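You operate a simulated robot arm through the tools that you are given. There is no shell and no other tool. Be economical: measure what you need, move in short steps, check, and stop when the job is done.

The job below is to be done with a simulated two-armed robot. You get a single attempt, and the scene is never put back.

## Task
Peel the blue tape off the long batten and rub off the glue specks.
Fine: hold the batten still for both; tape into the grey tote, rubber block back; hurt and break nothing. What is to be rubbed or washed off counts as gone when no trace of it is left.

The check looks at the end state, three seconds after you hand in, the way a careful person would. Anything else that was tipped, shoved, dropped, spilled or broken makes it a failure.

## Robot
Two 7-joint arms with two-finger parallel grippers on one trunk, on a base that drives. Base frame: it is fixed to the floor where the robot stands at the start and does not move with it; the origin is under the middle of the robot, x ahead of it, y to its left, z up. Units: mm, rad, N and s.
The left shoulder is at the start at [70, 163, 1195], the right one opposite. With the tool pointing down near the work surface each hand reaches from about 400 to 880 mm from the robot's upright axis, wherever it stands, measured 20 degrees to its own side. Places, roughly: big bag tap [500, 600, 900]; grey tote [600, -400, 900]. Payload 3.43 kg a hand.
The TCP of each hand is the grasp point between the finger pads, 34 mm short of the fingertips. In the tool frame z runs along the fingers and y along their closing line. The gripper opens to 128 mm. The fingers are 24 mm wide and 12 mm thick; the gripper's body (48 by 130 mm) begins 96 mm behind the TCP.
Orientation is told as [roll, pitch, yaw] about the base's x, y, z axes, in that order, counted from this pose: with the fingers straight down and closing along the base's y, the tool's x points along the base's -x, its y along +y and its z along -z.

## Interface
- The arms move only by the tool play_rows. It takes "left_series", "right_series" or both (then of equal length, played together; a hand with none holds still); each is a list of rows, each a list of 7 numbers: the shift along the tool's x, y, z in units of 20 mm (1.0 is 20 mm), then the turn, a rotation vector about the tool's x, y, z in units of 4 degrees (1.0 is 4 degrees), then the finger opening in mm, from 0 to 128. In form: [[tx, ty, tz, wx, wy, wz, jaw], ...]. A call has 1 to 20 rows; each row shifts and turns the commanded pose from where the row before left it, along the tool's axes as they then stand. A call with a number of a shift or a turn outside -1 to 1 is refused whole. A row lasts 0.2 s, in which the tool goes at most 50 mm and 0.15 rad; a call with a longer step from one row to the next is refused whole, and so is a gripper value outside its range. A pose out of reach is approached as far as the arm can. The call stops where the force on the tool passes 40 N (or 10 N more than at its start, if that is more) or the arm is blocked; 0.2 s more then pass. Each finger travels about 153 mm/s and halts on what it meets, pressing with about 39 N; the grip force reading is that of the motor and also rises with nothing between the fingers. The clock runs only during rows and for 0.2 s after the last one: add rows that do not move to give the fingers time. It gives the time, the measured TCP pose, the force on the tool (base axes), the opening and the grip force at its end, in the units of the frame above (readings bear some noise), with the torque about the TCP (base axes, N m) and any sound that the robot's microphone picked up.
- Cameras (640 x 400 px; columns grow to the right, rows downward): "scene" is now at [132.2, 18.4, 1413.4]; the picture's right is [0.25, -0.97, 0.00], its down [-0.64, -0.16, -0.75] and it looks along [0.73, 0.18, -0.66] (base axes); focal length 219 px, centre (320, 200). "left" rides on the left gripper at [76, 11, -160] in its tool frame; the picture's right is [-0.15, 0.99, 0.00], its down [-0.88, -0.13, -0.46] and it looks along [-0.45, -0.07, 0.89] (tool axes); focal length 234 px, centre (320, 200). "right" rides on the right gripper at [76, -11, -160] in its tool frame; the picture's right is [0.15, 0.99, 0.00], its down [-0.88, 0.13, -0.46] and it looks along [-0.45, 0.07, 0.89] (tool axes); focal length 234 px, centre (320, 200). There is no depth. A picture from a camera that has moved, and an enlarged one, comes with that camera's place and axes in the base frame and with its lens.
- capture(camera): a new picture of that camera. The clock stands still meanwhile.
- move_column(by): slides the trunk up (or, below 0, down) by that many mm; the arms and the scene camera ride with it, the base frame stays. It gives what a move gives, with no picture.
- drive_base(legs): drives the robot by 1 to 6 legs, each [ahead, left, turn to the left] in mm, mm and rad, along the robot's own axes; the way and the turn of a leg run together, so that a leg with both is an arc; at most 1500 mm and 3.142 rad a leg. The arms and the cameras ride along, it lands a little off, and it stops where it bumps. It gives what a move gives.
- head_to(pan, tilt): turns the head with the scene camera to pan (to the left, within 1.501 rad either way) and tilt (down, from -0.506 to 1.204), counted from straight ahead of the robot. It gives what a move gives.
- enlarge(camera, box): a new picture of the part [left, top, right, bottom] of that camera's present view, enlarged. The clock stands still meanwhile.
- finish_job(): hands the job in; it is judged then, once.

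Work in short steps. Places have to be worked out from the pictures, the camera data and where the tool is seen: move nearer, look again, correct. Check each grasp and each placing, and mend what went wrong. You have 120 turns and 100 pictures in all, those below and enlarged ones among them. Open the grippers and draw the arms clear of the work before you hand the job in, unless the task says otherwise; then end with one line.

The tools are called after "Emit:" by a JSON object that holds its "op" and its "data". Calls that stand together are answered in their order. play_rows: Moves the arms, as the interface text tells. Its arguments: {"type":"object","properties":{"left_series":{"type":"array"},"right_series":{"type":"array"}},"required":[]} The other tools are called the same way: move_column (by) slides the trunk up or down; drive_base (legs) drives the base; head_to (pan, tilt) turns the head that bears the scene camera; capture (camera) takes a picture; enlarge (camera, box) takes an enlarged picture of a part of a camera's view; finish_job () hands the job in.

At the start:

```text
t: 0.0
left_position: [507.6, 251.9, 1184.7]
left_tool_rot: [0.0, 0.0, -0.001]
left_ft_force: [-0.2, 0.2, -0.3]
left_torque: [0.0, -0.01, -0.02]
left_finger_gap: 128.0
left_grasp_force: 0.1
right_position: [415.8, -148.1, 1255.0]
right_tool_rot: [0.0, 0.001, -0.001]
right_ft_force: [-0.9, 0.0, 0.5]
right_torque: [0.02, 0.0, 0.03]
right_finger_gap: 127.9
right_grasp_force: 0.0
trunk travel left (down, up): [-675.0, 265.0]
robot x, y, heading: [-1.1, 1.9, 0.0]
head pan, tilt: [0.248, 0.721]
```

scene: 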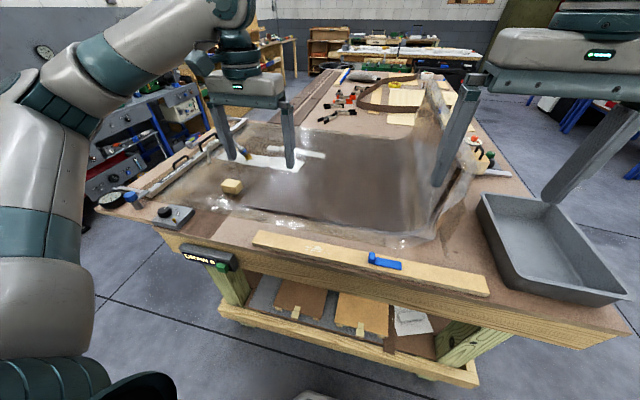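
right: 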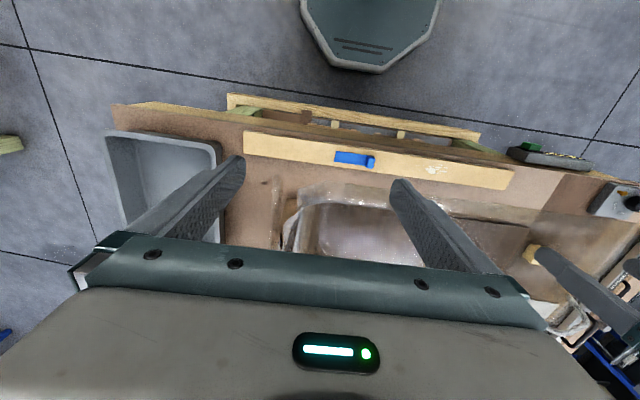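
left: 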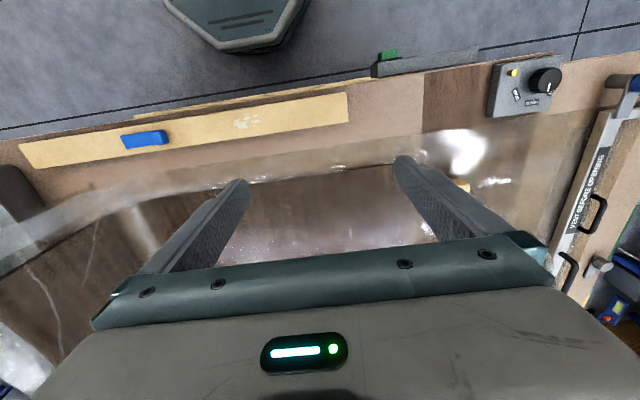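

The batten lies near the front edge of the bench, with the blue tape on it and whitish glue specks. The rubber block looks like the yellow cube on the bag. I'll enlarge for detail.

Emit:
{"op": "enlarge", "data": {"camera": "scene", "box": [230, 200, 510, 320]}}

Emit:
{"op": "enlarge", "data": {"camera": "scene", "box": [90, 100, 350, 270]}}

Emit:
{"op": "enlarge", "data": {"camera": "left", "box": [0, 80, 360, 180]}}

```text
2.29 times, centred on (370, 260) of scene
camera zoom: at [132.2, 18.4, 1413.4], right [0.25, -0.97, 0.0], down [-0.64, -0.16, -0.75], along [0.73, 0.18, -0.66], focal length 500 px, centre (206, 63)
```

zoom: 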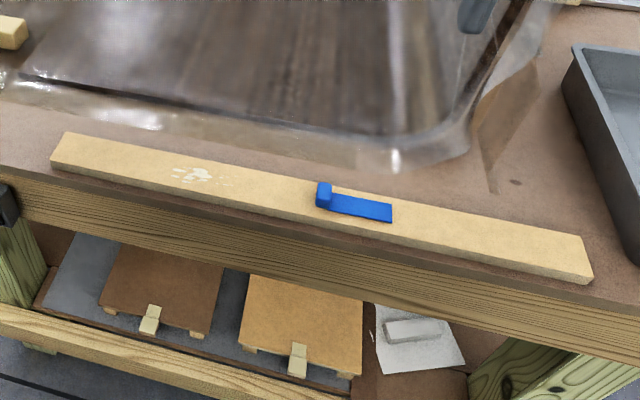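

```text
2.35 times, centred on (220, 185) of scene
camera zoom: at [132.2, 18.4, 1413.4], right [0.25, -0.97, 0.0], down [-0.64, -0.16, -0.75], along [0.73, 0.18, -0.66], focal length 514 px, centre (555, 235)
```

zoom: 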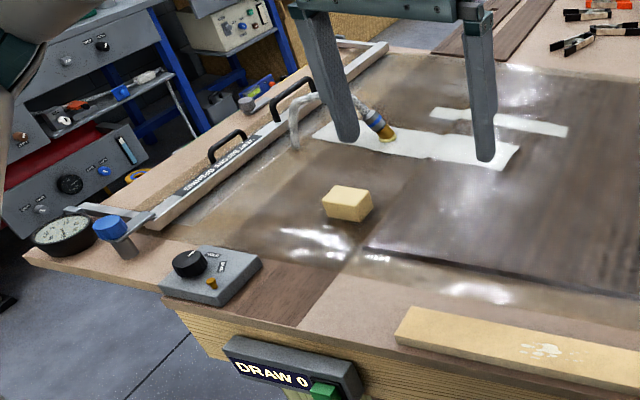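

```text
1.78 times, centred on (180, 130) of left
camera zoom: at [431.6, 263.1, 1343.6], right [0.15, 0.99, 0.0], down [0.88, -0.13, 0.46], along [0.45, -0.07, -0.89], focal length 416 px, centre (569, 324)
```

zoom: 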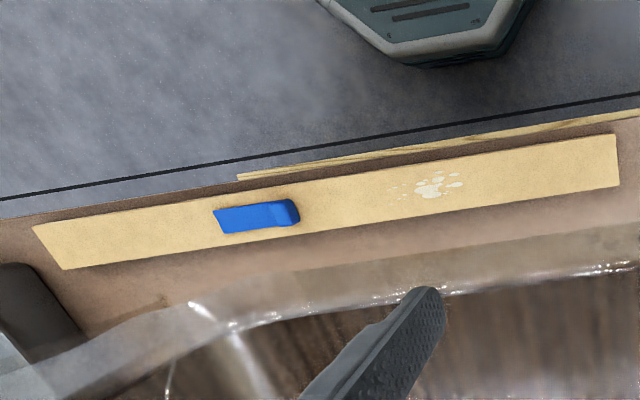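

The yellow block on the bag is at about (664, 486). The batten runs along y at x≈481, from y≈-305 to 300, with its top near z 912. The tape tab is around (487, -30) and the specks around (484, 124). I'll turn the left hand to yaw -90 for holding, and lower the right hand to look at the tape.

Emit:
{"op": "play_rows", "data": {"left_series": [[0, 0, 0, 0, 0, 1, 128], [0, 0, 0, 0, 0, 1, 128], [0, 0, 0, 0, 0, 1, 128], [0, 0, 0, 0, 0, 1, 128], [0, 0, 0, 0, 0, 1, 128], [0, 0, 0, 0, 0, 1, 128], [0, 0, 0, 0, 0, 1, 128], [0, 0, 0, 0, 0, 1, 128], [0, 0, 0, 0, 0, 1, 128], [0, 0, 0, 0, 0, 1, 128], [0, 0, 0, 0, 0, 1, 128], [0, 0, 0, 0, 0, 1, 128], [0, 0, 0, 0, 0, 1, 128], [0, 0, 0, 0, 0, 1, 128], [0, 0, 0, 0, 0, 1, 128], [0, 0, 0, 0, 0, 1, 128], [0, 0, 0, 0, 0, 1, 128], [0, 0, 0, 0, 0, 1, 128], [0, 0, 0, 0, 0, 1, 128], [0, 0, 0, 0, 0, 1, 128]], "right_series": [[-0.1725, 0.22, 0.4375, 0, 0, 0, 128], [-0.1725, 0.22, 0.4375, 0, 0, 0, 128], [-0.1725, 0.22, 0.4375, 0, 0, 0, 128], [-0.1725, 0.22, 0.4375, 0, 0, 0, 128], [-0.1725, 0.22, 0.4375, 0, 0, 0, 128], [-0.1725, 0.22, 0.4375, 0, 0, 0, 128], [-0.1725, 0.22, 0.4375, 0, 0, 0, 128], [-0.1725, 0.22, 0.4375, 0, 0, 0, 128], [-0.1725, 0.22, 0.4375, 0, 0, 0, 128], [-0.1725, 0.22, 0.4375, 0, 0, 0, 128], [-0.1725, 0.22, 0.4375, 0, 0, 0, 128], [-0.1725, 0.22, 0.4375, 0, 0, 0, 128], [-0.1725, 0.22, 0.4375, 0, 0, 0, 128], [-0.1725, 0.22, 0.4375, 0, 0, 0, 128], [-0.1725, 0.22, 0.4375, 0, 0, 0, 128], [-0.1725, 0.22, 0.4375, 0, 0, 0, 128], [-0.1725, 0.22, 0.4375, 0, 0, 0, 128], [-0.1725, 0.22, 0.4375, 0, 0, 0, 128], [-0.1725, 0.22, 0.4375, 0, 0, 0, 128], [-0.1725, 0.22, 0.4375, 0, 0, 0, 128]]}}

Emit:
{"op": "capture", "data": {"camera": "right"}}

Emit:
{"op": "capture", "data": {"camera": "left"}}

```text
t: 4.2
left_position: [509.2, 250.8, 1185.3]
left_tool_rot: [0.0, 0.001, -1.395]
left_ft_force: [-0.4, 0.5, 0.2]
left_torque: [-0.01, 0.01, -0.01]
left_finger_gap: 128.0
left_grasp_force: 0.2
right_position: [484.6, -60.3, 1078.9]
right_tool_rot: [0.001, 0.001, -0.001]
right_ft_force: [0.7, -0.6, -0.1]
right_torque: [-0.02, 0.01, 0.0]
right_finger_gap: 128.0
right_grasp_force: 0.1
trunk travel left (down, up): [-675.0, 265.0]
robot x, y, heading: [-2.9, 2.1, 0.001]
head pan, tilt: [0.248, 0.721]
```

```text
93 pictures are left
camera right: at [409.4, -70.7, 1239.6], right [-0.15, 0.99, 0.0], down [0.88, 0.13, 0.46], along [0.45, 0.07, -0.89], focal length 234 px, centre (320, 200)
```

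right: 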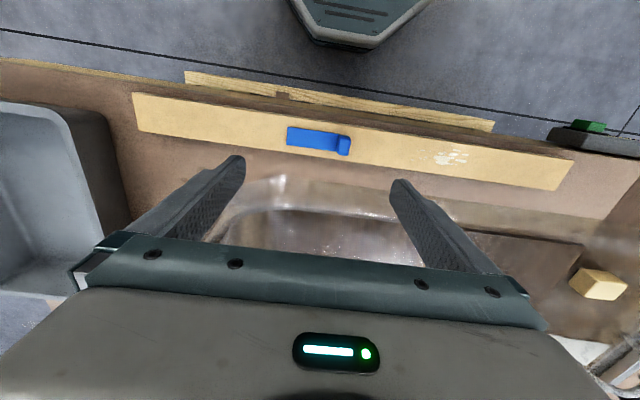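

```text
92 pictures are left
camera left: at [505.9, 328.8, 1343.2], right [1.0, 0.03, 0.0], down [0.02, -0.89, 0.46], along [0.01, -0.46, -0.89], focal length 234 px, centre (320, 200)
```

left: 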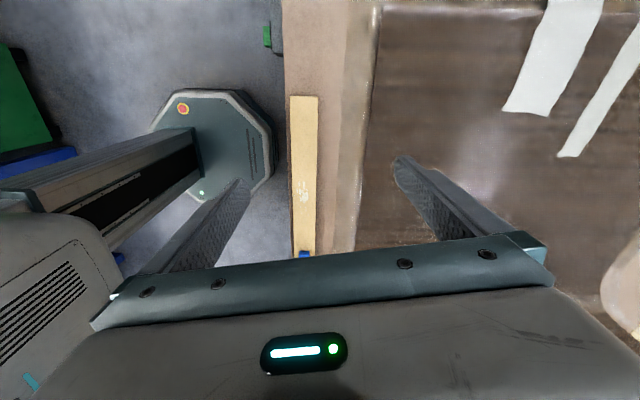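

Left view puts the batten at x≈456–503 (centre 480), with its left end at y≈303. I'll zoom in on the tape and specks.

Emit:
{"op": "enlarge", "data": {"camera": "right", "box": [260, 110, 380, 170]}}

Emit:
{"op": "enlarge", "data": {"camera": "right", "box": [400, 120, 520, 195]}}

```text
5.33 times, centred on (320, 140) of right
camera zoom: at [409.4, -70.7, 1239.6], right [-0.15, 0.99, 0.0], down [0.88, 0.13, 0.46], along [0.45, 0.07, -0.89], focal length 1249 px, centre (320, 520)
```

zoom: 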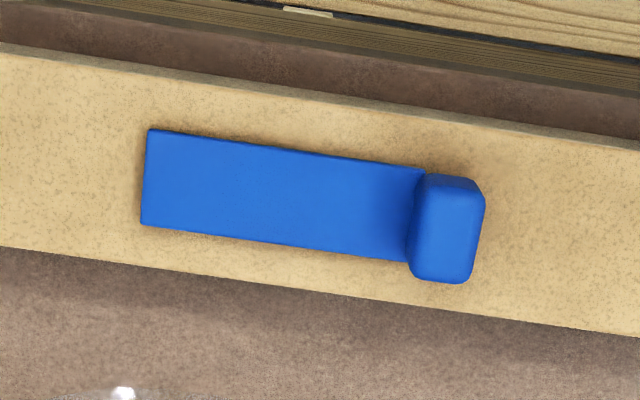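

```text
5.33 times, centred on (460, 158) of right
camera zoom: at [409.4, -70.7, 1239.6], right [-0.15, 0.99, 0.0], down [0.88, 0.13, 0.46], along [0.45, 0.07, -0.89], focal length 1249 px, centre (-427, 427)
```

zoom: 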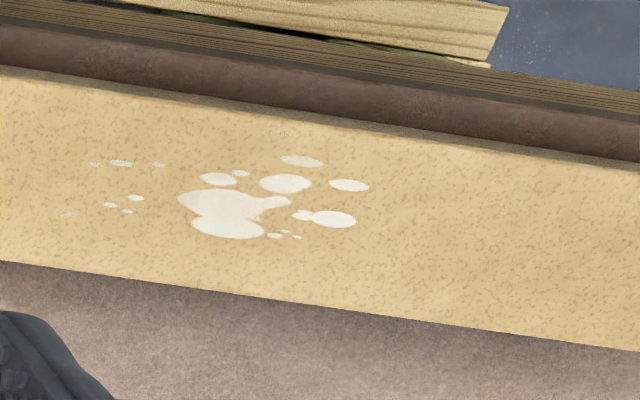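

Tab is a chunky pull at about (482, -25), with the strip running from there to y≈-105. The specks span x 464–492, y 76–156. Next I finish the left rotation and lower it over the batten at y≈235 with fingers part-closed.

Emit:
{"op": "play_rows", "data": {"left_series": [[0, 0, 0, 0, 0, 0.84, 100], [0, 0, 0, 0, 0, 0.84, 80], [0, 0, 0, 0, 0, 0.84, 70], [-0.08, -0.145, 0.925, 0, 0, 0, 70], [-0.08, -0.145, 0.925, 0, 0, 0, 70], [-0.08, -0.145, 0.925, 0, 0, 0, 70], [-0.08, -0.145, 0.925, 0, 0, 0, 70], [-0.08, -0.145, 0.925, 0, 0, 0, 70], [-0.08, -0.145, 0.925, 0, 0, 0, 70], [-0.08, -0.145, 0.925, 0, 0, 0, 70], [-0.08, -0.145, 0.925, 0, 0, 0, 70], [-0.08, -0.145, 0.925, 0, 0, 0, 70], [-0.08, -0.145, 0.925, 0, 0, 0, 70]]}}

Emit:
{"op": "capture", "data": {"camera": "left"}}

Emit:
{"op": "capture", "data": {"camera": "scene"}}

```text
t: 7.0
left_position: [478.2, 235.6, 1001.1]
left_tool_rot: [-0.001, -0.001, -1.57]
left_ft_force: [1.0, 0.0, -0.8]
left_torque: [0.0, 0.0, 0.01]
left_finger_gap: 70.1
left_grasp_force: 0.1
right_position: [483.5, -59.7, 1079.5]
right_tool_rot: [0.0, 0.0, 0.001]
right_ft_force: [0.3, -0.1, 0.0]
right_torque: [0.02, 0.01, -0.03]
right_finger_gap: 127.9
right_grasp_force: 0.2
trunk travel left (down, up): [-675.0, 265.0]
robot x, y, heading: [-1.1, 0.8, -0.0]
head pan, tilt: [0.248, 0.721]
```

```text
89 pictures are left
camera left: at [488.9, 311.7, 1158.8], right [0.99, -0.15, 0.0], down [-0.13, -0.88, 0.46], along [-0.07, -0.45, -0.89], focal length 234 px, centre (320, 200)
```

left: 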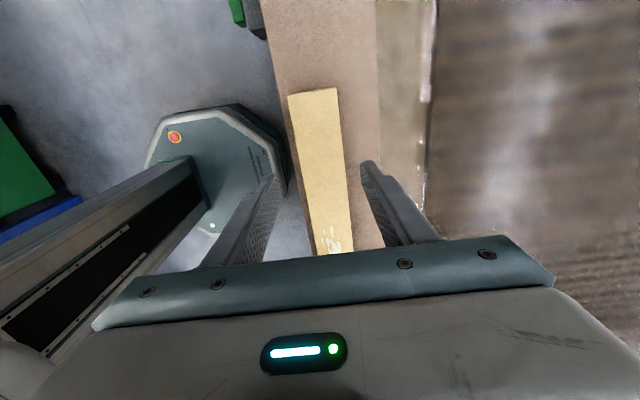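

```text
88 pictures are left
camera scene: at [132.4, 18.6, 1413.4], right [0.25, -0.97, 0.0], down [-0.64, -0.16, -0.75], along [0.73, 0.18, -0.66], focal length 219 px, centre (320, 200)
```

scene: 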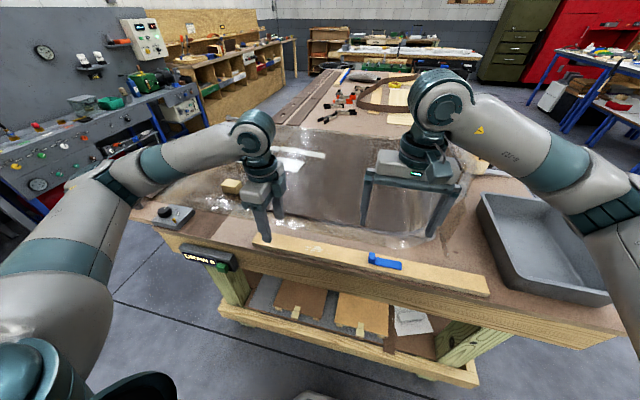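

Left fingers straddle the batten (x error ≈2 mm). I lower to z≈942 and check the side height.

Emit:
{"op": "play_rows", "data": {"left_series": [[0, 0.1, 0.75, 0, 0, 0, 70], [0, 0, 0.75, 0, 0, 0, 70], [0, 0, 0.75, 0, 0, 0, 70], [0, 0, 0.7, 0, 0, 0, 70], [0, 0, 0, 0, 0, 0, 70]]}}

Emit:
{"op": "enlarge", "data": {"camera": "scene", "box": [220, 190, 340, 265]}}

Emit:
{"op": "enlarge", "data": {"camera": "left", "box": [220, 60, 420, 260]}}

```text
t: 8.2
left_position: [482.3, 234.6, 941.5]
left_tool_rot: [0.001, 0.0, -1.571]
left_ft_force: [-0.4, 0.5, 0.4]
left_torque: [0.02, 0.0, 0.01]
left_finger_gap: 70.2
left_grasp_force: 0.0
right_position: [484.2, -59.9, 1079.7]
right_tool_rot: [0.0, -0.002, -0.001]
right_ft_force: [-0.2, 0.6, -0.1]
right_torque: [-0.03, -0.02, 0.02]
right_finger_gap: 128.2
right_grasp_force: 0.1
trunk travel left (down, up): [-675.0, 265.0]
robot x, y, heading: [-1.3, 6.6, 0.002]
head pan, tilt: [0.248, 0.721]
```

```text
5.33 times, centred on (280, 228) of scene
camera zoom: at [132.1, 18.2, 1413.5], right [0.25, -0.97, 0.0], down [-0.64, -0.16, -0.75], along [0.73, 0.18, -0.66], focal length 1166 px, centre (533, 53)
```

zoom: 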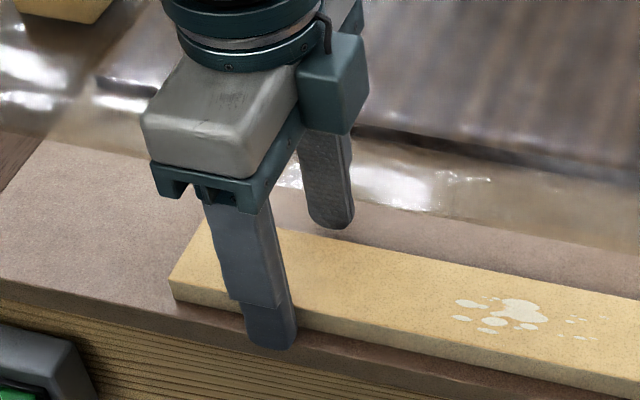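

```text
2.00 times, centred on (320, 160) of left
camera zoom: at [491.8, 311.9, 1099.5], right [0.99, -0.15, 0.0], down [-0.13, -0.88, 0.46], along [-0.07, -0.45, -0.89], focal length 468 px, centre (320, 280)
```

zoom: 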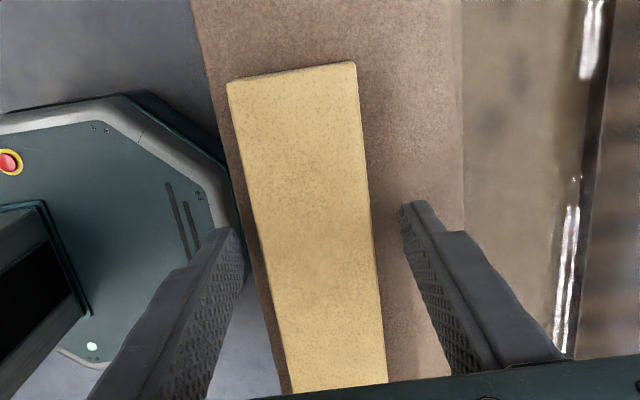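

Tips are at about z 907; batten top ≈912 and bench ≈897. I go down 7 mm more and close on the batten.

Emit:
{"op": "play_rows", "data": {"left_series": [[0, -0.05, 0.2, 0, 0, 0, 70], [0, 0, 0.15, 0, 0, 0, 70], [0, 0, 0, 0, 0, 0, 56], [0, 0, 0, 0, 0, 0, 50], [0, 0, 0, 0, 0, 0, 46], [0, 0, 0, 0, 0, 0, 42], [0, 0, 0, 0, 0, 0, 40]]}}

Emit:
{"op": "enlarge", "data": {"camera": "scene", "box": [220, 190, 340, 265]}}

```text
t: 9.8
left_position: [481.4, 236.2, 934.7]
left_tool_rot: [0.0, 0.002, -1.571]
left_ft_force: [0.0, -0.8, 0.1]
left_torque: [-0.07, -0.04, 0.08]
left_finger_gap: 47.7
left_grasp_force: 39.6
right_position: [483.6, -59.8, 1079.1]
right_tool_rot: [0.0, -0.001, 0.0]
right_ft_force: [-0.2, 0.6, 0.8]
right_torque: [0.01, -0.01, -0.01]
right_finger_gap: 128.1
right_grasp_force: 0.0
trunk travel left (down, up): [-675.0, 265.0]
robot x, y, heading: [-1.6, 1.3, 0.003]
head pan, tilt: [0.248, 0.721]
```

```text
5.33 times, centred on (280, 228) of scene
camera zoom: at [132.3, 18.4, 1413.4], right [0.25, -0.97, 0.0], down [-0.64, -0.16, -0.75], along [0.73, 0.18, -0.66], focal length 1166 px, centre (533, 53)
```

zoom: 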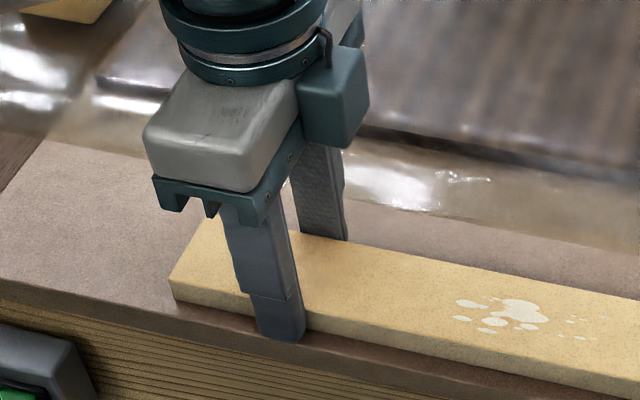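

Batten is gripped at 47.7 mm. Now I bring the right hand over the tab.

Emit:
{"op": "play_rows", "data": {"right_series": [[0.02, 0.35, 0.8, 0, 0, 0, 100], [0.02, 0.35, 0.8, 0, 0, 0, 80], [0.02, 0.35, 0.8, 0, 0, 0, 60], [0.02, 0.35, 0.8, 0, 0, 0, 50], [0.02, 0.35, 0.8, 0, 0, 0, 44], [0, 0, 0.95, 0, 0, 0, 44], [0, 0, 0, 0, 0, 0, 44]]}}

Emit:
{"op": "enlarge", "data": {"camera": "right", "box": [220, 80, 420, 205]}}

Emit:
{"op": "enlarge", "data": {"camera": "scene", "box": [330, 210, 450, 285]}}

```text
t: 11.4
left_position: [480.5, 235.0, 934.5]
left_tool_rot: [-0.001, 0.001, -1.571]
left_ft_force: [-0.5, 0.5, 0.3]
left_torque: [0.03, 0.01, -0.07]
left_finger_gap: 47.6
left_grasp_force: 38.9
right_position: [481.1, -23.9, 980.2]
right_tool_rot: [-0.001, 0.001, 0.0]
right_ft_force: [0.8, 0.6, 0.0]
right_torque: [-0.01, 0.01, 0.01]
right_finger_gap: 43.9
right_grasp_force: 0.0
trunk travel left (down, up): [-675.0, 265.0]
robot x, y, heading: [1.5, 0.2, 0.001]
head pan, tilt: [0.248, 0.721]
```

```text
3.20 times, centred on (320, 142) of right
camera zoom: at [407.2, -35.5, 1141.1], right [-0.15, 0.99, 0.0], down [0.88, 0.13, 0.46], along [0.45, 0.07, -0.89], focal length 749 px, centre (320, 384)
```

zoom: 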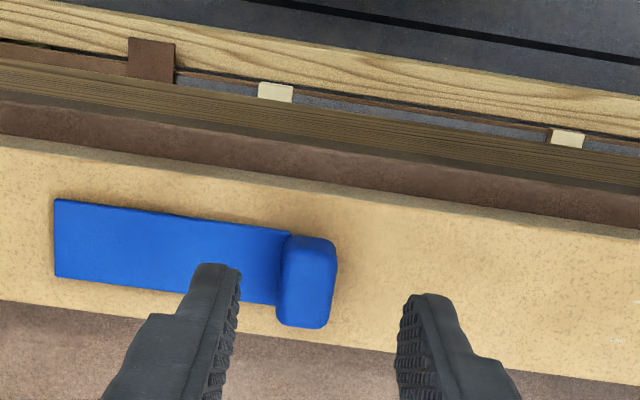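

```text
5.33 times, centred on (390, 248) of scene
camera zoom: at [132.4, 18.5, 1413.4], right [0.25, -0.97, 0.0], down [-0.64, -0.16, -0.75], along [0.73, 0.18, -0.66], focal length 1166 px, centre (-53, -53)
```

zoom: 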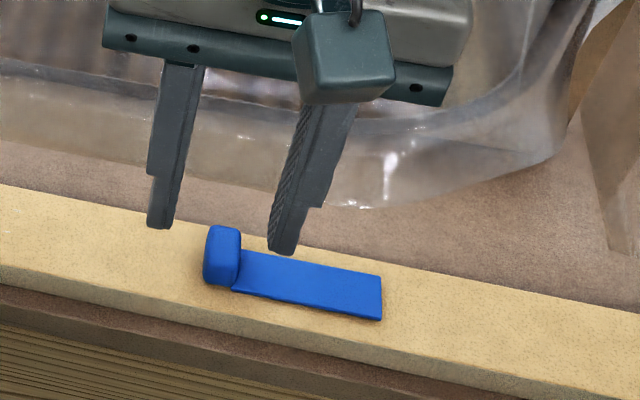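

Tab stands about 17 mm tall, centred near (478, -28), with its top around z 934. I shift y by -4 and lower the tips to about z 922, then look.

Emit:
{"op": "play_rows", "data": {"right_series": [[0.13, -0.22, 0.3, 0, 0, 0, 44], [0, 0, 0.5, 0, 0, 0, 44], [0, 0, 0.4, 0, 0, 0, 44], [0, 0, 0, 0, 0, 0, 44]]}}

Emit:
{"op": "enlarge", "data": {"camera": "right", "box": [220, 80, 420, 205]}}

Emit:
{"op": "enlarge", "data": {"camera": "scene", "box": [330, 210, 450, 285]}}

```text
t: 12.4
left_position: [481.0, 236.4, 933.1]
left_tool_rot: [0.0, 0.0, -1.571]
left_ft_force: [-0.5, -0.1, 0.1]
left_torque: [0.03, 0.01, 0.04]
left_finger_gap: 47.5
left_grasp_force: 39.0
right_position: [479.3, -29.8, 956.9]
right_tool_rot: [-0.001, 0.0, -0.001]
right_ft_force: [0.3, -1.1, -0.2]
right_torque: [0.01, 0.0, -0.02]
right_finger_gap: 44.2
right_grasp_force: 0.0
trunk travel left (down, up): [-675.0, 265.0]
robot x, y, heading: [0.8, -2.7, 0.003]
head pan, tilt: [0.248, 0.721]
```

```text
3.20 times, centred on (320, 142) of right
camera zoom: at [404.6, -40.0, 1117.1], right [-0.15, 0.99, 0.0], down [0.88, 0.13, 0.46], along [0.45, 0.07, -0.89], focal length 749 px, centre (320, 384)
```

zoom: 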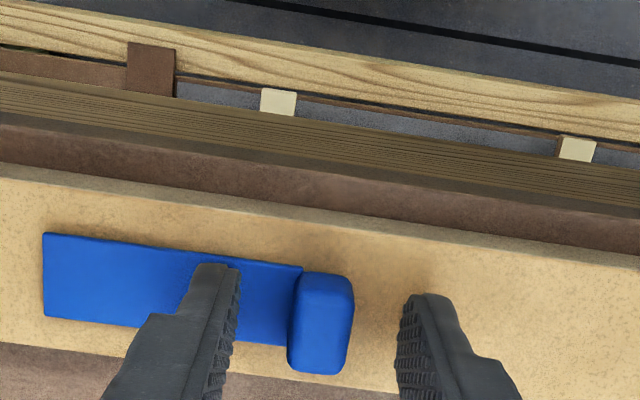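

```text
5.33 times, centred on (390, 248) of scene
camera zoom: at [132.4, 18.5, 1413.4], right [0.25, -0.97, 0.0], down [-0.64, -0.16, -0.75], along [0.73, 0.18, -0.66], focal length 1166 px, centre (-53, -53)
```

zoom: 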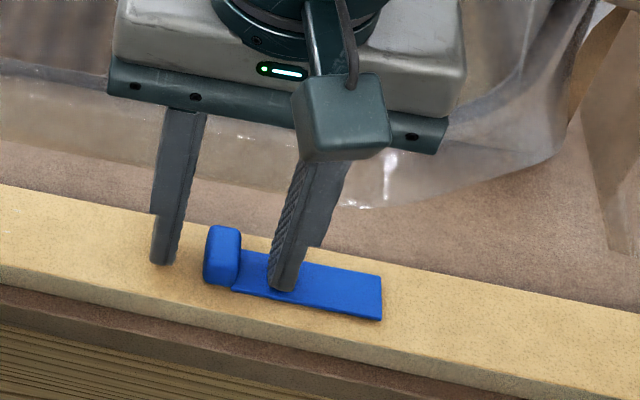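

Aligned; tab sits about 3 mm further in x. I nudge, lower 2 mm, and close on the tab.

Emit:
{"op": "play_rows", "data": {"right_series": [[-0.15, 0.05, 0.1, 0, 0, 0, 40], [0, 0, 0, 0, 0, 0, 26], [0, 0, 0, 0, 0, 0, 16], [0, 0, 0, 0, 0, 0, 8], [0, 0, 0, 0, 0, 0, 2], [0, 0, 0, 0, 0, 0, 0]]}}

Emit:
{"op": "enlarge", "data": {"camera": "scene", "box": [330, 210, 450, 285]}}

```text
t: 13.8
left_position: [480.1, 235.9, 934.9]
left_tool_rot: [0.0, 0.0, -1.571]
left_ft_force: [0.9, 0.6, 0.0]
left_torque: [0.81, 0.04, 0.16]
left_finger_gap: 47.7
left_grasp_force: 39.1
right_position: [481.1, -27.1, 955.3]
right_tool_rot: [0.001, 0.0, 0.001]
right_ft_force: [0.7, 0.6, 2.3]
right_torque: [-0.03, -0.01, 0.0]
right_finger_gap: 13.1
right_grasp_force: 39.3
trunk travel left (down, up): [-675.0, 265.0]
robot x, y, heading: [-1.3, 2.1, 0.003]
head pan, tilt: [0.248, 0.721]
```

```text
5.33 times, centred on (390, 248) of scene
camera zoom: at [132.3, 18.6, 1413.4], right [0.25, -0.97, 0.0], down [-0.64, -0.16, -0.75], along [0.73, 0.18, -0.66], focal length 1166 px, centre (-53, -53)
```

zoom: 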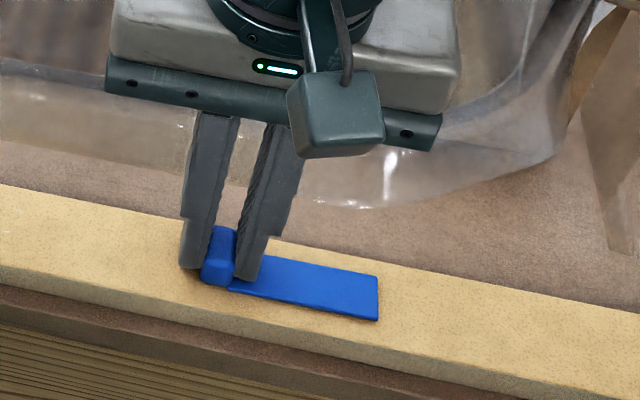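

Tab is gripped (13 mm). I start peeling gently: up a little while drawing back toward -y.

Emit:
{"op": "play_rows", "data": {"right_series": [[0, 0, -0.15, 0, 0, 0, 0], [0, -0.1, -0.15, 0, 0, 0, 0], [0, -0.2, -0.2, 0, 0, 0, 0], [0, -0.2, -0.2, 0, 0, 0, 0], [0, -0.2, -0.15, 0, 0, 0, 0]]}}

Emit:
{"op": "enlarge", "data": {"camera": "scene", "box": [330, 210, 450, 285]}}

```text
t: 15.0
left_position: [480.8, 235.4, 934.3]
left_tool_rot: [0.0, 0.0, -1.571]
left_ft_force: [0.0, 0.1, -0.8]
left_torque: [-0.03, 0.01, -0.06]
left_finger_gap: 47.7
left_grasp_force: 39.1
right_position: [483.2, -41.9, 972.0]
right_tool_rot: [0.001, 0.001, -0.001]
right_ft_force: [-0.2, -0.7, 0.2]
right_torque: [-0.01, -0.02, 0.01]
right_finger_gap: 13.2
right_grasp_force: 39.1
trunk travel left (down, up): [-675.0, 265.0]
robot x, y, heading: [1.6, -0.4, -0.001]
head pan, tilt: [0.248, 0.721]
```

```text
5.33 times, centred on (390, 248) of scene
camera zoom: at [132.3, 18.5, 1413.4], right [0.25, -0.97, 0.0], down [-0.64, -0.16, -0.75], along [0.73, 0.18, -0.66], focal length 1166 px, centre (-53, -53)
```

zoom: 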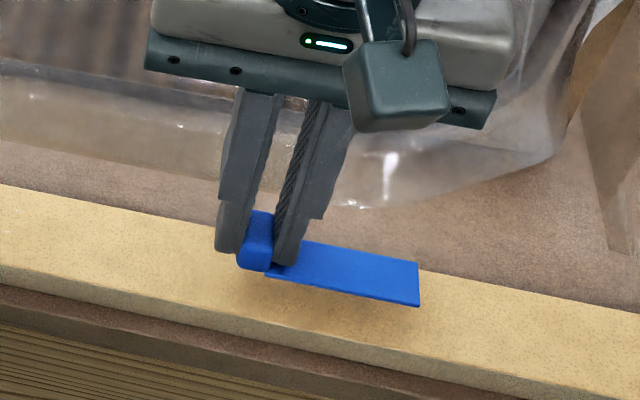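

The whole tape moved with the hand, so it seems to have come off in one piece. I lift it 60 mm and check.

Emit:
{"op": "play_rows", "data": {"right_series": [[0, 0, -0.75, 0, 0, 0, 0], [0, 0, -0.75, 0, 0, 0, 0], [0, 0, -0.75, 0, 0, 0, 0], [0, 0, -0.75, 0, 0, 0, 0], [0, 0, 0, 0, 0, 0, 0]]}}

Emit:
{"op": "enlarge", "data": {"camera": "scene", "box": [240, 150, 500, 310]}}

```text
t: 16.2
left_position: [479.7, 234.5, 934.1]
left_tool_rot: [0.0, 0.0, -1.57]
left_ft_force: [0.2, -0.6, 0.2]
left_torque: [-0.25, 0.01, -0.01]
left_finger_gap: 47.4
left_grasp_force: 38.8
right_position: [482.6, -41.6, 1031.2]
right_tool_rot: [0.0, 0.0, -0.002]
right_ft_force: [-0.1, -0.1, -0.2]
right_torque: [0.0, 0.02, 0.01]
right_finger_gap: 13.0
right_grasp_force: 38.6
trunk travel left (down, up): [-675.0, 265.0]
robot x, y, heading: [-0.3, -0.1, 0.001]
head pan, tilt: [0.248, 0.721]
```

```text
2.46 times, centred on (370, 230) of scene
camera zoom: at [132.4, 18.5, 1413.4], right [0.25, -0.97, 0.0], down [-0.64, -0.16, -0.75], along [0.73, 0.18, -0.66], focal length 538 px, centre (197, 126)
```

zoom: 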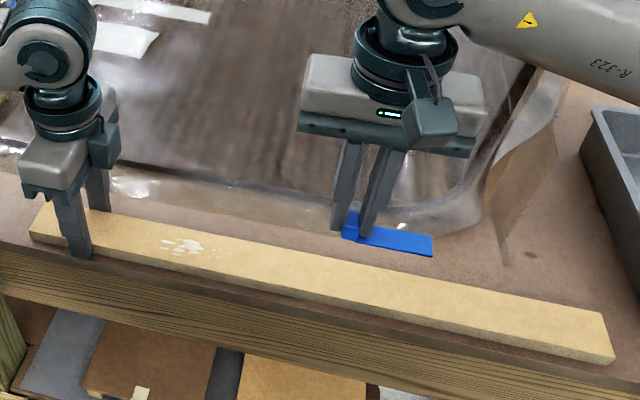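

Tape is fully off and the surface beneath looks clean. I carry it over the tote, which spans roughly x 470–795, y -555 to -360.

Emit:
{"op": "play_rows", "data": {"right_series": [[-0.3425, -0.895, -0.1, 0, 0, 0, 0], [-0.3425, -0.895, -0.1, 0, 0, 0, 0], [-0.3425, -0.895, -0.1, 0, 0, 0, 0], [-0.3425, -0.895, -0.1, 0, 0, 0, 0], [-0.3425, -0.895, -0.1, 0, 0, 0, 0], [-0.3425, -0.895, 0, 0, 0, 0, 0], [-0.3425, -0.895, 0, 0, 0, 0, 0], [-0.3425, -0.895, 0, 0, 0, 0, 0], [-0.3425, -0.895, 0, 0, 0, 0, 0], [-0.3425, -0.895, 0, 0, 0, 0, 0], [-0.3425, -0.895, 0, 0, 0, 0, 0], [-0.3425, -0.895, 0, 0, 0, 0, 0], [-0.3425, -0.895, 0, 0, 0, 0, 0], [-0.3425, -0.895, 0, 0, 0, 0, 0], [-0.3425, -0.895, 0, 0, 0, 0, 0], [-0.3425, -0.895, 0, 0, 0, 0, 0], [-0.3425, -0.895, 0, 0, 0, 0, 0], [-0.3425, -0.895, 0, 0, 0, 0, 0], [-0.3425, -0.895, 0, 0, 0, 0, 0], [-0.3425, -0.895, 0, 0, 0, 0, 0]]}}

Emit:
{"op": "capture", "data": {"camera": "right"}}

Emit:
{"op": "capture", "data": {"camera": "scene"}}

```text
t: 17.9
left_position: [475.1, 238.1, 935.6]
left_tool_rot: [0.003, 0.0, -1.57]
left_ft_force: [0.2, -1.4, 0.6]
left_torque: [0.91, 0.03, -0.01]
left_finger_gap: 47.7
left_grasp_force: 38.7
right_position: [521.5, -158.7, 1043.6]
right_tool_rot: [0.004, -0.002, 0.019]
right_ft_force: [-24.4, 17.1, 8.7]
right_torque: [-2.1, -3.02, -0.14]
right_finger_gap: 13.2
right_grasp_force: 38.6
trunk travel left (down, up): [-675.0, 265.0]
robot x, y, heading: [0.9, -1.7, 0.003]
head pan, tilt: [0.248, 0.721]
stopped in row 8 (right hand): the force on the tool passed its limit at 62 N (the readings are from after the stop); the commanded pose is now the measured one
```

```text
77 pictures are left
camera right: at [447.3, -172.7, 1204.6], right [-0.17, 0.99, 0.01], down [0.88, 0.14, 0.46], along [0.45, 0.08, -0.89], focal length 234 px, centre (320, 200)
```

right: 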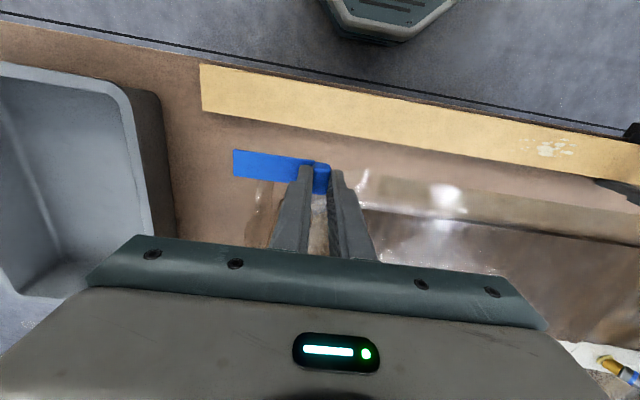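

```text
76 pictures are left
camera scene: at [125.7, 21.3, 1414.2], right [0.25, -0.97, 0.0], down [-0.64, -0.16, -0.75], along [0.73, 0.18, -0.66], focal length 219 px, centre (320, 200)
```

scene: 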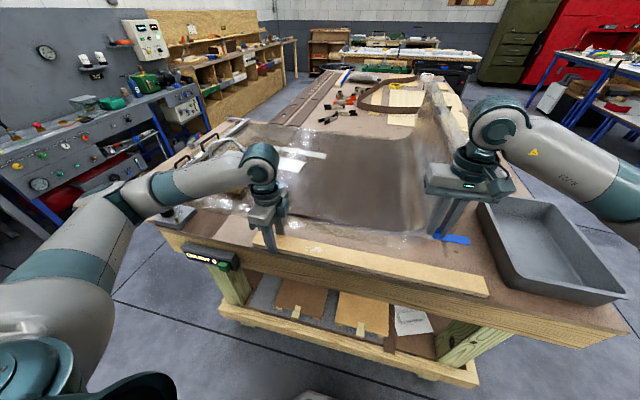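

The hand bumped something at about (525, -165), likely the upright bunched bag ridge. I back off the way I came and rise, then look at it.

Emit:
{"op": "play_rows", "data": {"right_series": [[0.3, 0.5, 0, 0, 0, 0, 0], [0.3, 0.4, 0, 0, 0, 0, 0], [0.2, 0.2, -0.3, 0, 0, 0, 0], [0, 0, -0.9, 0, 0, 0, 0], [0, 0, -0.9, 0, 0, 0, 0], [0, 0, -0.9, 0, 0, 0, 0], [0, 0, -0.9, 0, 0, 0, 0], [0, 0, -0.9, 0, 0, 0, 0], [0, 0, 0, 0, 0, 0, 0]]}}

Emit:
{"op": "capture", "data": {"camera": "right"}}

Emit:
{"op": "enlarge", "data": {"camera": "scene", "box": [340, 60, 640, 310]}}

```text
t: 19.9
left_position: [478.5, 237.8, 933.9]
left_tool_rot: [0.002, 0.001, -1.57]
left_ft_force: [2.2, 0.4, 5.1]
left_torque: [-0.12, -0.14, 0.22]
left_finger_gap: 47.8
left_grasp_force: 39.1
right_position: [512.4, -142.9, 1136.5]
right_tool_rot: [0.003, 0.006, 0.01]
right_ft_force: [-0.4, 0.4, -0.1]
right_torque: [-0.01, -0.04, -0.02]
right_finger_gap: 13.0
right_grasp_force: 38.5
trunk travel left (down, up): [-675.0, 265.0]
robot x, y, heading: [1.9, 7.0, -0.001]
head pan, tilt: [0.248, 0.721]
```

```text
75 pictures are left
camera right: at [437.9, -155.5, 1297.5], right [-0.16, 0.99, 0.0], down [0.88, 0.14, 0.45], along [0.45, 0.08, -0.89], focal length 234 px, centre (320, 200)
```

right: 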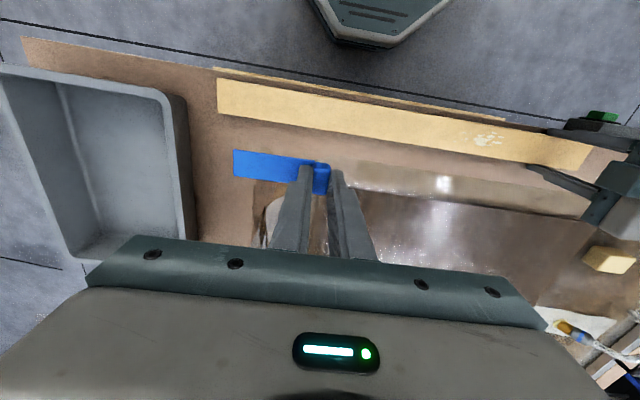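

```text
1.60 times, centred on (490, 185) of scene
camera zoom: at [131.3, 18.9, 1413.5], right [0.25, -0.97, 0.0], down [-0.64, -0.16, -0.75], along [0.73, 0.18, -0.66], focal length 350 px, centre (48, 224)
```

zoom: 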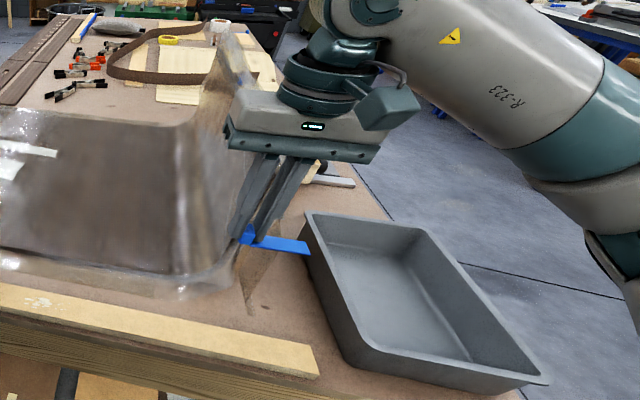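

The bag's right side stands up as a ridge starting around x≈550, y≈-170 to -230. I go round it: back to x≈470, sideways past it over the batten line, then in over the tote.

Emit:
{"op": "play_rows", "data": {"right_series": [[0.7, 0, 0, 0, 0, 0, 0], [0.7, 0, 0, 0, 0, 0, 0], [0.7, 0, 0, 0, 0, 0, 0], [0, -0.96, 0, 0, 0, 0, 0], [0, -0.96, 0, 0, 0, 0, 0], [0, -0.96, 0, 0, 0, 0, 0], [0, -0.96, 0, 0, 0, 0, 0], [0, -0.96, 0, 0, 0, 0, 0], [0, -0.96, 0, 0, 0, 0, 0], [0, -0.96, 0, 0, 0, 0, 0], [0, -0.96, 0, 0, 0, 0, 0], [0, -0.96, 0, 0, 0, 0, 0], [0, -0.96, 0, 0, 0, 0, 0], [0, -0.96, 0, 0, 0, 0, 0], [0, -0.96, 0, 0, 0, 0, 0], [0, -0.96, 0, 0, 0, 0, 0], [0, -0.96, 0, 0, 0, 0, 0], [0, -0.96, 0, 0, 0, 0, 0], [0, 0, 0, 0, 0, 0, 0]]}}

Emit:
{"op": "capture", "data": {"camera": "scene"}}

Emit:
{"op": "capture", "data": {"camera": "right"}}

```text
t: 23.9
left_position: [478.4, 235.6, 934.0]
left_tool_rot: [-0.002, 0.001, -1.57]
left_ft_force: [1.2, -0.2, 5.6]
left_torque: [0.14, -0.17, 0.27]
left_finger_gap: 47.9
left_grasp_force: 39.3
right_position: [472.8, -430.9, 1136.1]
right_tool_rot: [0.004, 0.005, 0.012]
right_ft_force: [-0.6, -0.7, -0.4]
right_torque: [0.02, -0.04, 0.02]
right_finger_gap: 13.0
right_grasp_force: 39.7
trunk travel left (down, up): [-675.0, 265.0]
robot x, y, heading: [1.6, -0.7, -0.001]
head pan, tilt: [0.248, 0.721]
```

```text
73 pictures are left
camera scene: at [131.0, 18.7, 1413.5], right [0.25, -0.97, 0.0], down [-0.64, -0.16, -0.75], along [0.73, 0.18, -0.66], focal length 219 px, centre (320, 200)
```

scene: 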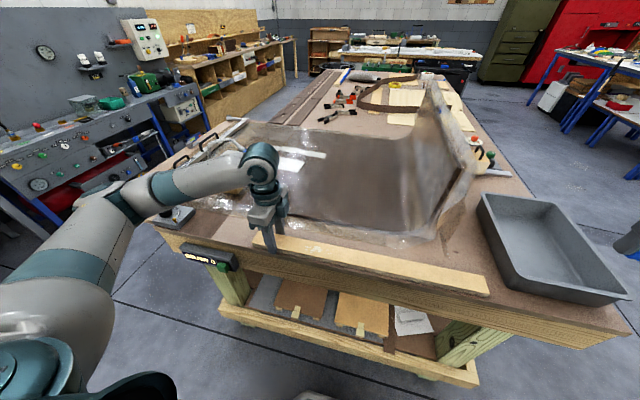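

```text
72 pictures are left
camera right: at [398.5, -443.2, 1296.7], right [-0.16, 0.99, 0.0], down [0.88, 0.14, 0.45], along [0.45, 0.08, -0.89], focal length 234 px, centre (320, 200)
```

right: 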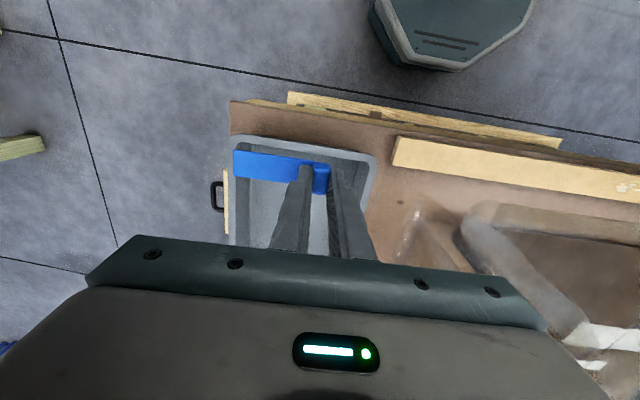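

The scene looks unharmed and the tape is secure. The tote rim spans y -552 to -341, x from 490. I move in +x to ~612 and lower into it.

Emit:
{"op": "play_rows", "data": {"right_series": [[-0.88, 0.1, 0, 0, 0, 0, 0], [-0.88, 0.1, 0, 0, 0, 0, 0], [-0.88, 0.1, 0, 0, 0, 0, 0], [-0.88, 0.1, 0, 0, 0, 0, 0], [-0.88, 0.1, 0, 0, 0, 0, 0], [-0.88, 0.1, 0, 0, 0, 0, 0], [-0.88, 0.1, 0, 0, 0, 0, 0], [-0.88, 0.1, 0, 0, 0, 0, 0], [0, 0, 0.9, 0, 0, 0, 0], [0, 0, 0.9, 0, 0, 0, 0], [0, 0, 0.9, 0, 0, 0, 0], [0, 0, 0.9, 0, 0, 0, 0], [0, 0, 0.9, 0, 0, 0, 0], [0, 0, 0.9, 0, 0, 0, 0], [0, 0, 0.9, 0, 0, 0, 0], [0, 0, 0, 0, 0, 0, 0]]}}

Emit:
{"op": "capture", "data": {"camera": "right"}}

Emit:
{"op": "enlarge", "data": {"camera": "scene", "box": [400, 130, 640, 310]}}

```text
t: 27.2
left_position: [479.4, 236.6, 934.1]
left_tool_rot: [0.0, 0.001, -1.57]
left_ft_force: [-0.5, 0.6, 2.7]
left_torque: [0.02, 0.01, 0.13]
left_finger_gap: 47.7
left_grasp_force: 39.2
right_position: [611.8, -413.3, 1008.4]
right_tool_rot: [0.002, 0.004, 0.013]
right_ft_force: [0.0, 0.6, -0.3]
right_torque: [-0.03, 0.0, -0.02]
right_finger_gap: 13.0
right_grasp_force: 38.9
trunk travel left (down, up): [-675.0, 265.0]
robot x, y, heading: [1.3, -0.7, 0.003]
head pan, tilt: [0.248, 0.721]
```

```text
71 pictures are left
camera right: at [538.5, -425.4, 1169.7], right [-0.16, 0.99, 0.0], down [0.88, 0.14, 0.45], along [0.45, 0.08, -0.89], focal length 234 px, centre (320, 200)
```

right: 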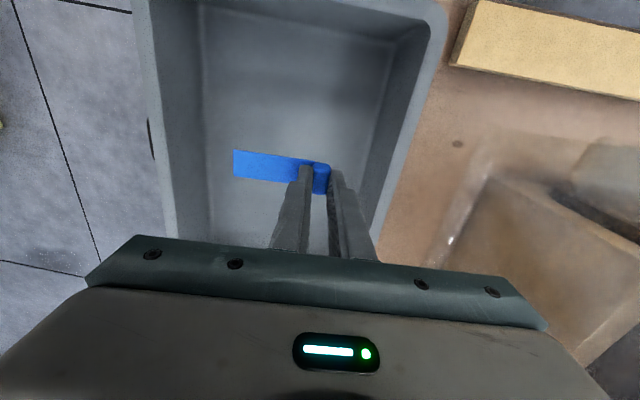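

```text
2.22 times, centred on (520, 220) of scene
camera zoom: at [131.1, 18.8, 1413.5], right [0.25, -0.97, 0.0], down [-0.64, -0.16, -0.75], along [0.73, 0.18, -0.66], focal length 486 px, centre (-124, 156)
```

zoom: 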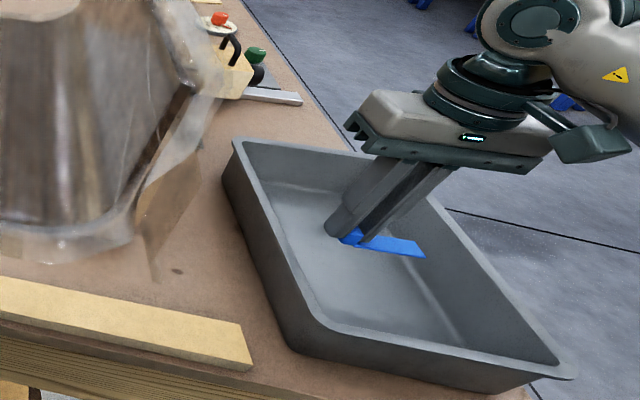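

Well within the tote; I shift 15 mm in -y, lower another 50 mm and release.

Emit:
{"op": "play_rows", "data": {"right_series": [[0, -0.75, 0, 0, 0, 0, 0], [0, 0, 0.6, 0, 0, 0, 0], [0, 0, 0.6, 0, 0, 0, 0], [0, 0, 0.6, 0, 0, 0, 0], [0, 0, 0.6, 0, 0, 0, 0], [0, 0, 0.2, 0, 0, 0, 0], [0, 0, 0, 0, 0, 0, 10], [0, 0, 0, 0, 0, 0, 16], [0, 0, 0, 0, 0, 0, 26], [0, 0, 0, 0, 0, 0, 36], [0, 0, 0, 0, 0, 0, 36], [0, 0, -0.8, 0, 0, 0, 36], [0, 0, -0.8, 0, 0, 0, 36], [0, 0, -0.8, 0, 0, 0, 36], [0, 0, -0.8, 0, 0, 0, 36], [0, 0, -0.8, 0, 0, 0, 36], [0, 0, -0.8, 0, 0, 0, 36], [0, 0, -0.8, 0, 0, 0, 36], [0, 0, 0, 0, 0, 0, 36]]}}

Emit:
{"op": "capture", "data": {"camera": "right"}}

```text
t: 31.2
left_position: [480.0, 236.5, 933.7]
left_tool_rot: [-0.001, 0.002, -1.571]
left_ft_force: [0.5, 0.6, 3.3]
left_torque: [0.0, -0.09, 0.07]
left_finger_gap: 47.6
left_grasp_force: 39.2
right_position: [613.0, -426.8, 1069.1]
right_tool_rot: [0.004, 0.004, 0.012]
right_ft_force: [0.0, 0.1, -0.4]
right_torque: [0.02, -0.02, -0.01]
right_finger_gap: 36.0
right_grasp_force: 0.0
trunk travel left (down, up): [-675.0, 265.0]
robot x, y, heading: [-3.0, 2.8, 0.002]
head pan, tilt: [0.248, 0.721]
```

```text
69 pictures are left
camera right: at [539.5, -440.1, 1230.3], right [-0.16, 0.99, 0.0], down [0.88, 0.14, 0.45], along [0.45, 0.08, -0.89], focal length 234 px, centre (320, 200)
```

right: 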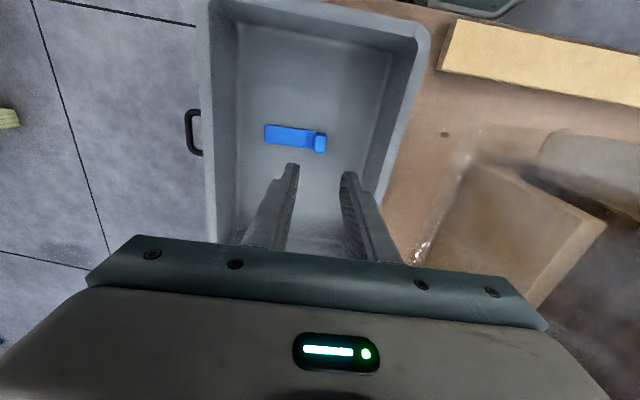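

Tape lies in the tote. Now I bring the right hand back around the ridge, to hold the batten near y≈-50.

Emit:
{"op": "play_rows", "data": {"right_series": [[0, 0, -0.85, 0, 0, 0, 50], [0, 0, -0.85, 0, 0, 0, 70], [0, 0, -0.85, 0, 0, 0, 70], [0, 0, -0.85, 0, 0, 0, 70], [1, 0, 0, 0, 0, 0, 70], [1, 0, 0, 0, 0, 0, 70], [1, 0, 0, 0, 0, 0, 70], [1, 0, 0, 0, 0, 0, 70], [1, 0, 0, 0, 0, 0, 70], [1, 0, 0, 0, 0, 0, 70], [0.8, 0, 0, 0, 0, 0, 70], [0, 1, 0, 0, 0, 0, 70], [0, 1, 0, 0, 0, 0, 70], [0, 1, 0, 0, 0, 0, 70], [0, 1, 0, 0, 0, 0, 70], [0, 1, 0, 0, 0, 0, 70], [0, 1, 0, 0, 0, 0, 70], [0, 1, 0, 0, 0, 0, 70], [0, 1, 0, 0, 0, 0, 70], [0, 1, 0, 0, 0, 0, 70]]}}

Emit:
{"op": "play_rows", "data": {"right_series": [[0, 1, 0, 0, 0, 0, 70], [0, 1, 0, 0, 0, 0, 70], [0, 1, 0, 0, 0, 0, 70], [0, 1, 0, 0, 0, 0, 70], [0, 1, 0, 0, 0, 0, 70], [0, 1, 0, 0, 0, 0, 70], [0, 1, 0, 0, 0, 0, 70], [0, 1, 0, 0, 0, 0, 70], [0, 1, 0, 0, 0, 0, 70], [0, 0.9, 0, 0, 0, 0, 70], [0, 0, 0, 0, 0, -1, 70], [0, 0, 0, 0, 0, -1, 70], [0, 0, 0, 0, 0, -1, 70], [0, 0, 0, 0, 0, -1, 70], [0, 0, 0, 0, 0, -1, 70], [0, 0, 0, 0, 0, -1, 70], [0, 0, 0, 0, 0, -1, 70], [0, 0, 0, 0, 0, -1, 70], [0, 0, 0, 0, 0, -1, 70], [0, 0, 0, 0, 0, -1, 70]]}}

Emit:
{"op": "play_rows", "data": {"right_series": [[0, 0, 0, 0, 0, -1, 70], [0, 0, 0, 0, 0, -1, 70], [0, 0, 0, 0, 0, -1, 70], [0, 0, 0, 0, 0, -1, 70], [0, 0, 0, 0, 0, -1, 70], [0, 0, 0, 0, 0, -1, 70], [0, 0, 0, 0, 0, -1, 70], [0, 0, 0, 0, 0, -1, 70], [0, 0, 0, 0, 0, -1, 70], [0, 0, 0, 0, 0, -1, 70], [0, 0, 0, 0, 0, -1, 70], [0, 0, 0, 0, 0, -1, 70], [0, 0, 0, 0, 0, -0.3, 70], [0, 0, 0, 0, 0, 0, 70]]}}

Emit:
{"op": "capture", "data": {"camera": "right"}}

Emit:
{"op": "capture", "data": {"camera": "scene"}}

```text
t: 35.5
left_position: [478.7, 236.1, 933.6]
left_tool_rot: [-0.002, -0.001, -1.569]
left_ft_force: [-1.1, 2.1, 1.5]
left_torque: [-0.31, 0.1, -0.19]
left_finger_gap: 47.4
left_grasp_force: 39.1
right_position: [476.8, -249.0, 1139.6]
right_tool_rot: [0.005, 0.006, 0.011]
right_ft_force: [0.0, -0.7, -0.5]
right_torque: [0.01, -0.02, 0.03]
right_finger_gap: 70.3
right_grasp_force: 0.0
trunk travel left (down, up): [-675.0, 265.0]
robot x, y, heading: [-2.0, 1.6, 0.001]
head pan, tilt: [0.248, 0.721]
```

```text
t: 39.6
left_position: [479.9, 237.8, 934.4]
left_tool_rot: [0.0, 0.003, -1.572]
left_ft_force: [0.3, 1.8, 4.3]
left_torque: [0.12, -0.05, 0.09]
left_finger_gap: 47.6
left_grasp_force: 39.2
right_position: [471.9, -50.7, 1140.9]
right_tool_rot: [0.006, 0.0, 0.713]
right_ft_force: [0.2, 0.1, 0.2]
right_torque: [-0.01, 0.01, 0.0]
right_finger_gap: 70.1
right_grasp_force: 0.1
trunk travel left (down, up): [-675.0, 265.0]
robot x, y, heading: [0.5, 0.5, -0.001]
head pan, tilt: [0.248, 0.721]
```

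```text
t: 42.6
left_position: [479.1, 237.1, 933.9]
left_tool_rot: [-0.001, 0.0, -1.572]
left_ft_force: [1.3, 2.2, 3.3]
left_torque: [0.07, -0.12, 0.03]
left_finger_gap: 47.7
left_grasp_force: 38.9
right_position: [472.9, -52.2, 1139.7]
right_tool_rot: [0.005, -0.005, 1.569]
right_ft_force: [-0.2, 0.2, 0.4]
right_torque: [0.01, 0.04, 0.01]
right_finger_gap: 69.7
right_grasp_force: 0.2
trunk travel left (down, up): [-675.0, 265.0]
robot x, y, heading: [-0.4, 1.4, -0.005]
head pan, tilt: [0.248, 0.721]
```

```text
68 pictures are left
camera right: at [486.2, -127.6, 1299.5], right [-0.99, -0.14, 0.0], down [-0.13, 0.88, 0.46], along [-0.07, 0.45, -0.89], focal length 234 px, centre (320, 200)
```

right: 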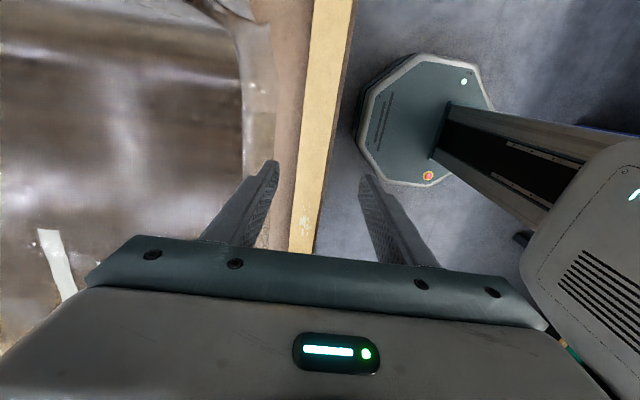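

```text
67 pictures are left
camera scene: at [131.2, 19.1, 1413.5], right [0.25, -0.97, 0.0], down [-0.64, -0.16, -0.75], along [0.73, 0.18, -0.66], focal length 219 px, centre (320, 200)
```

scene: 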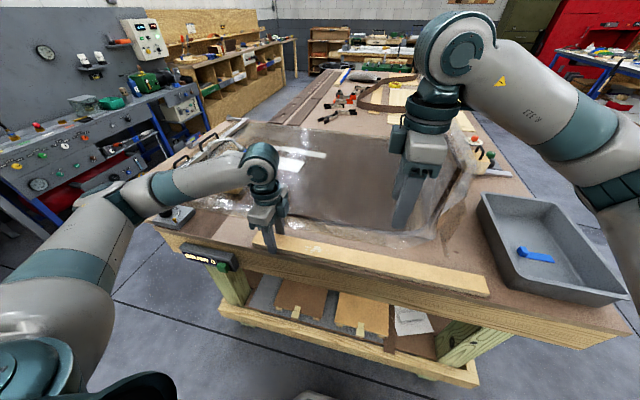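

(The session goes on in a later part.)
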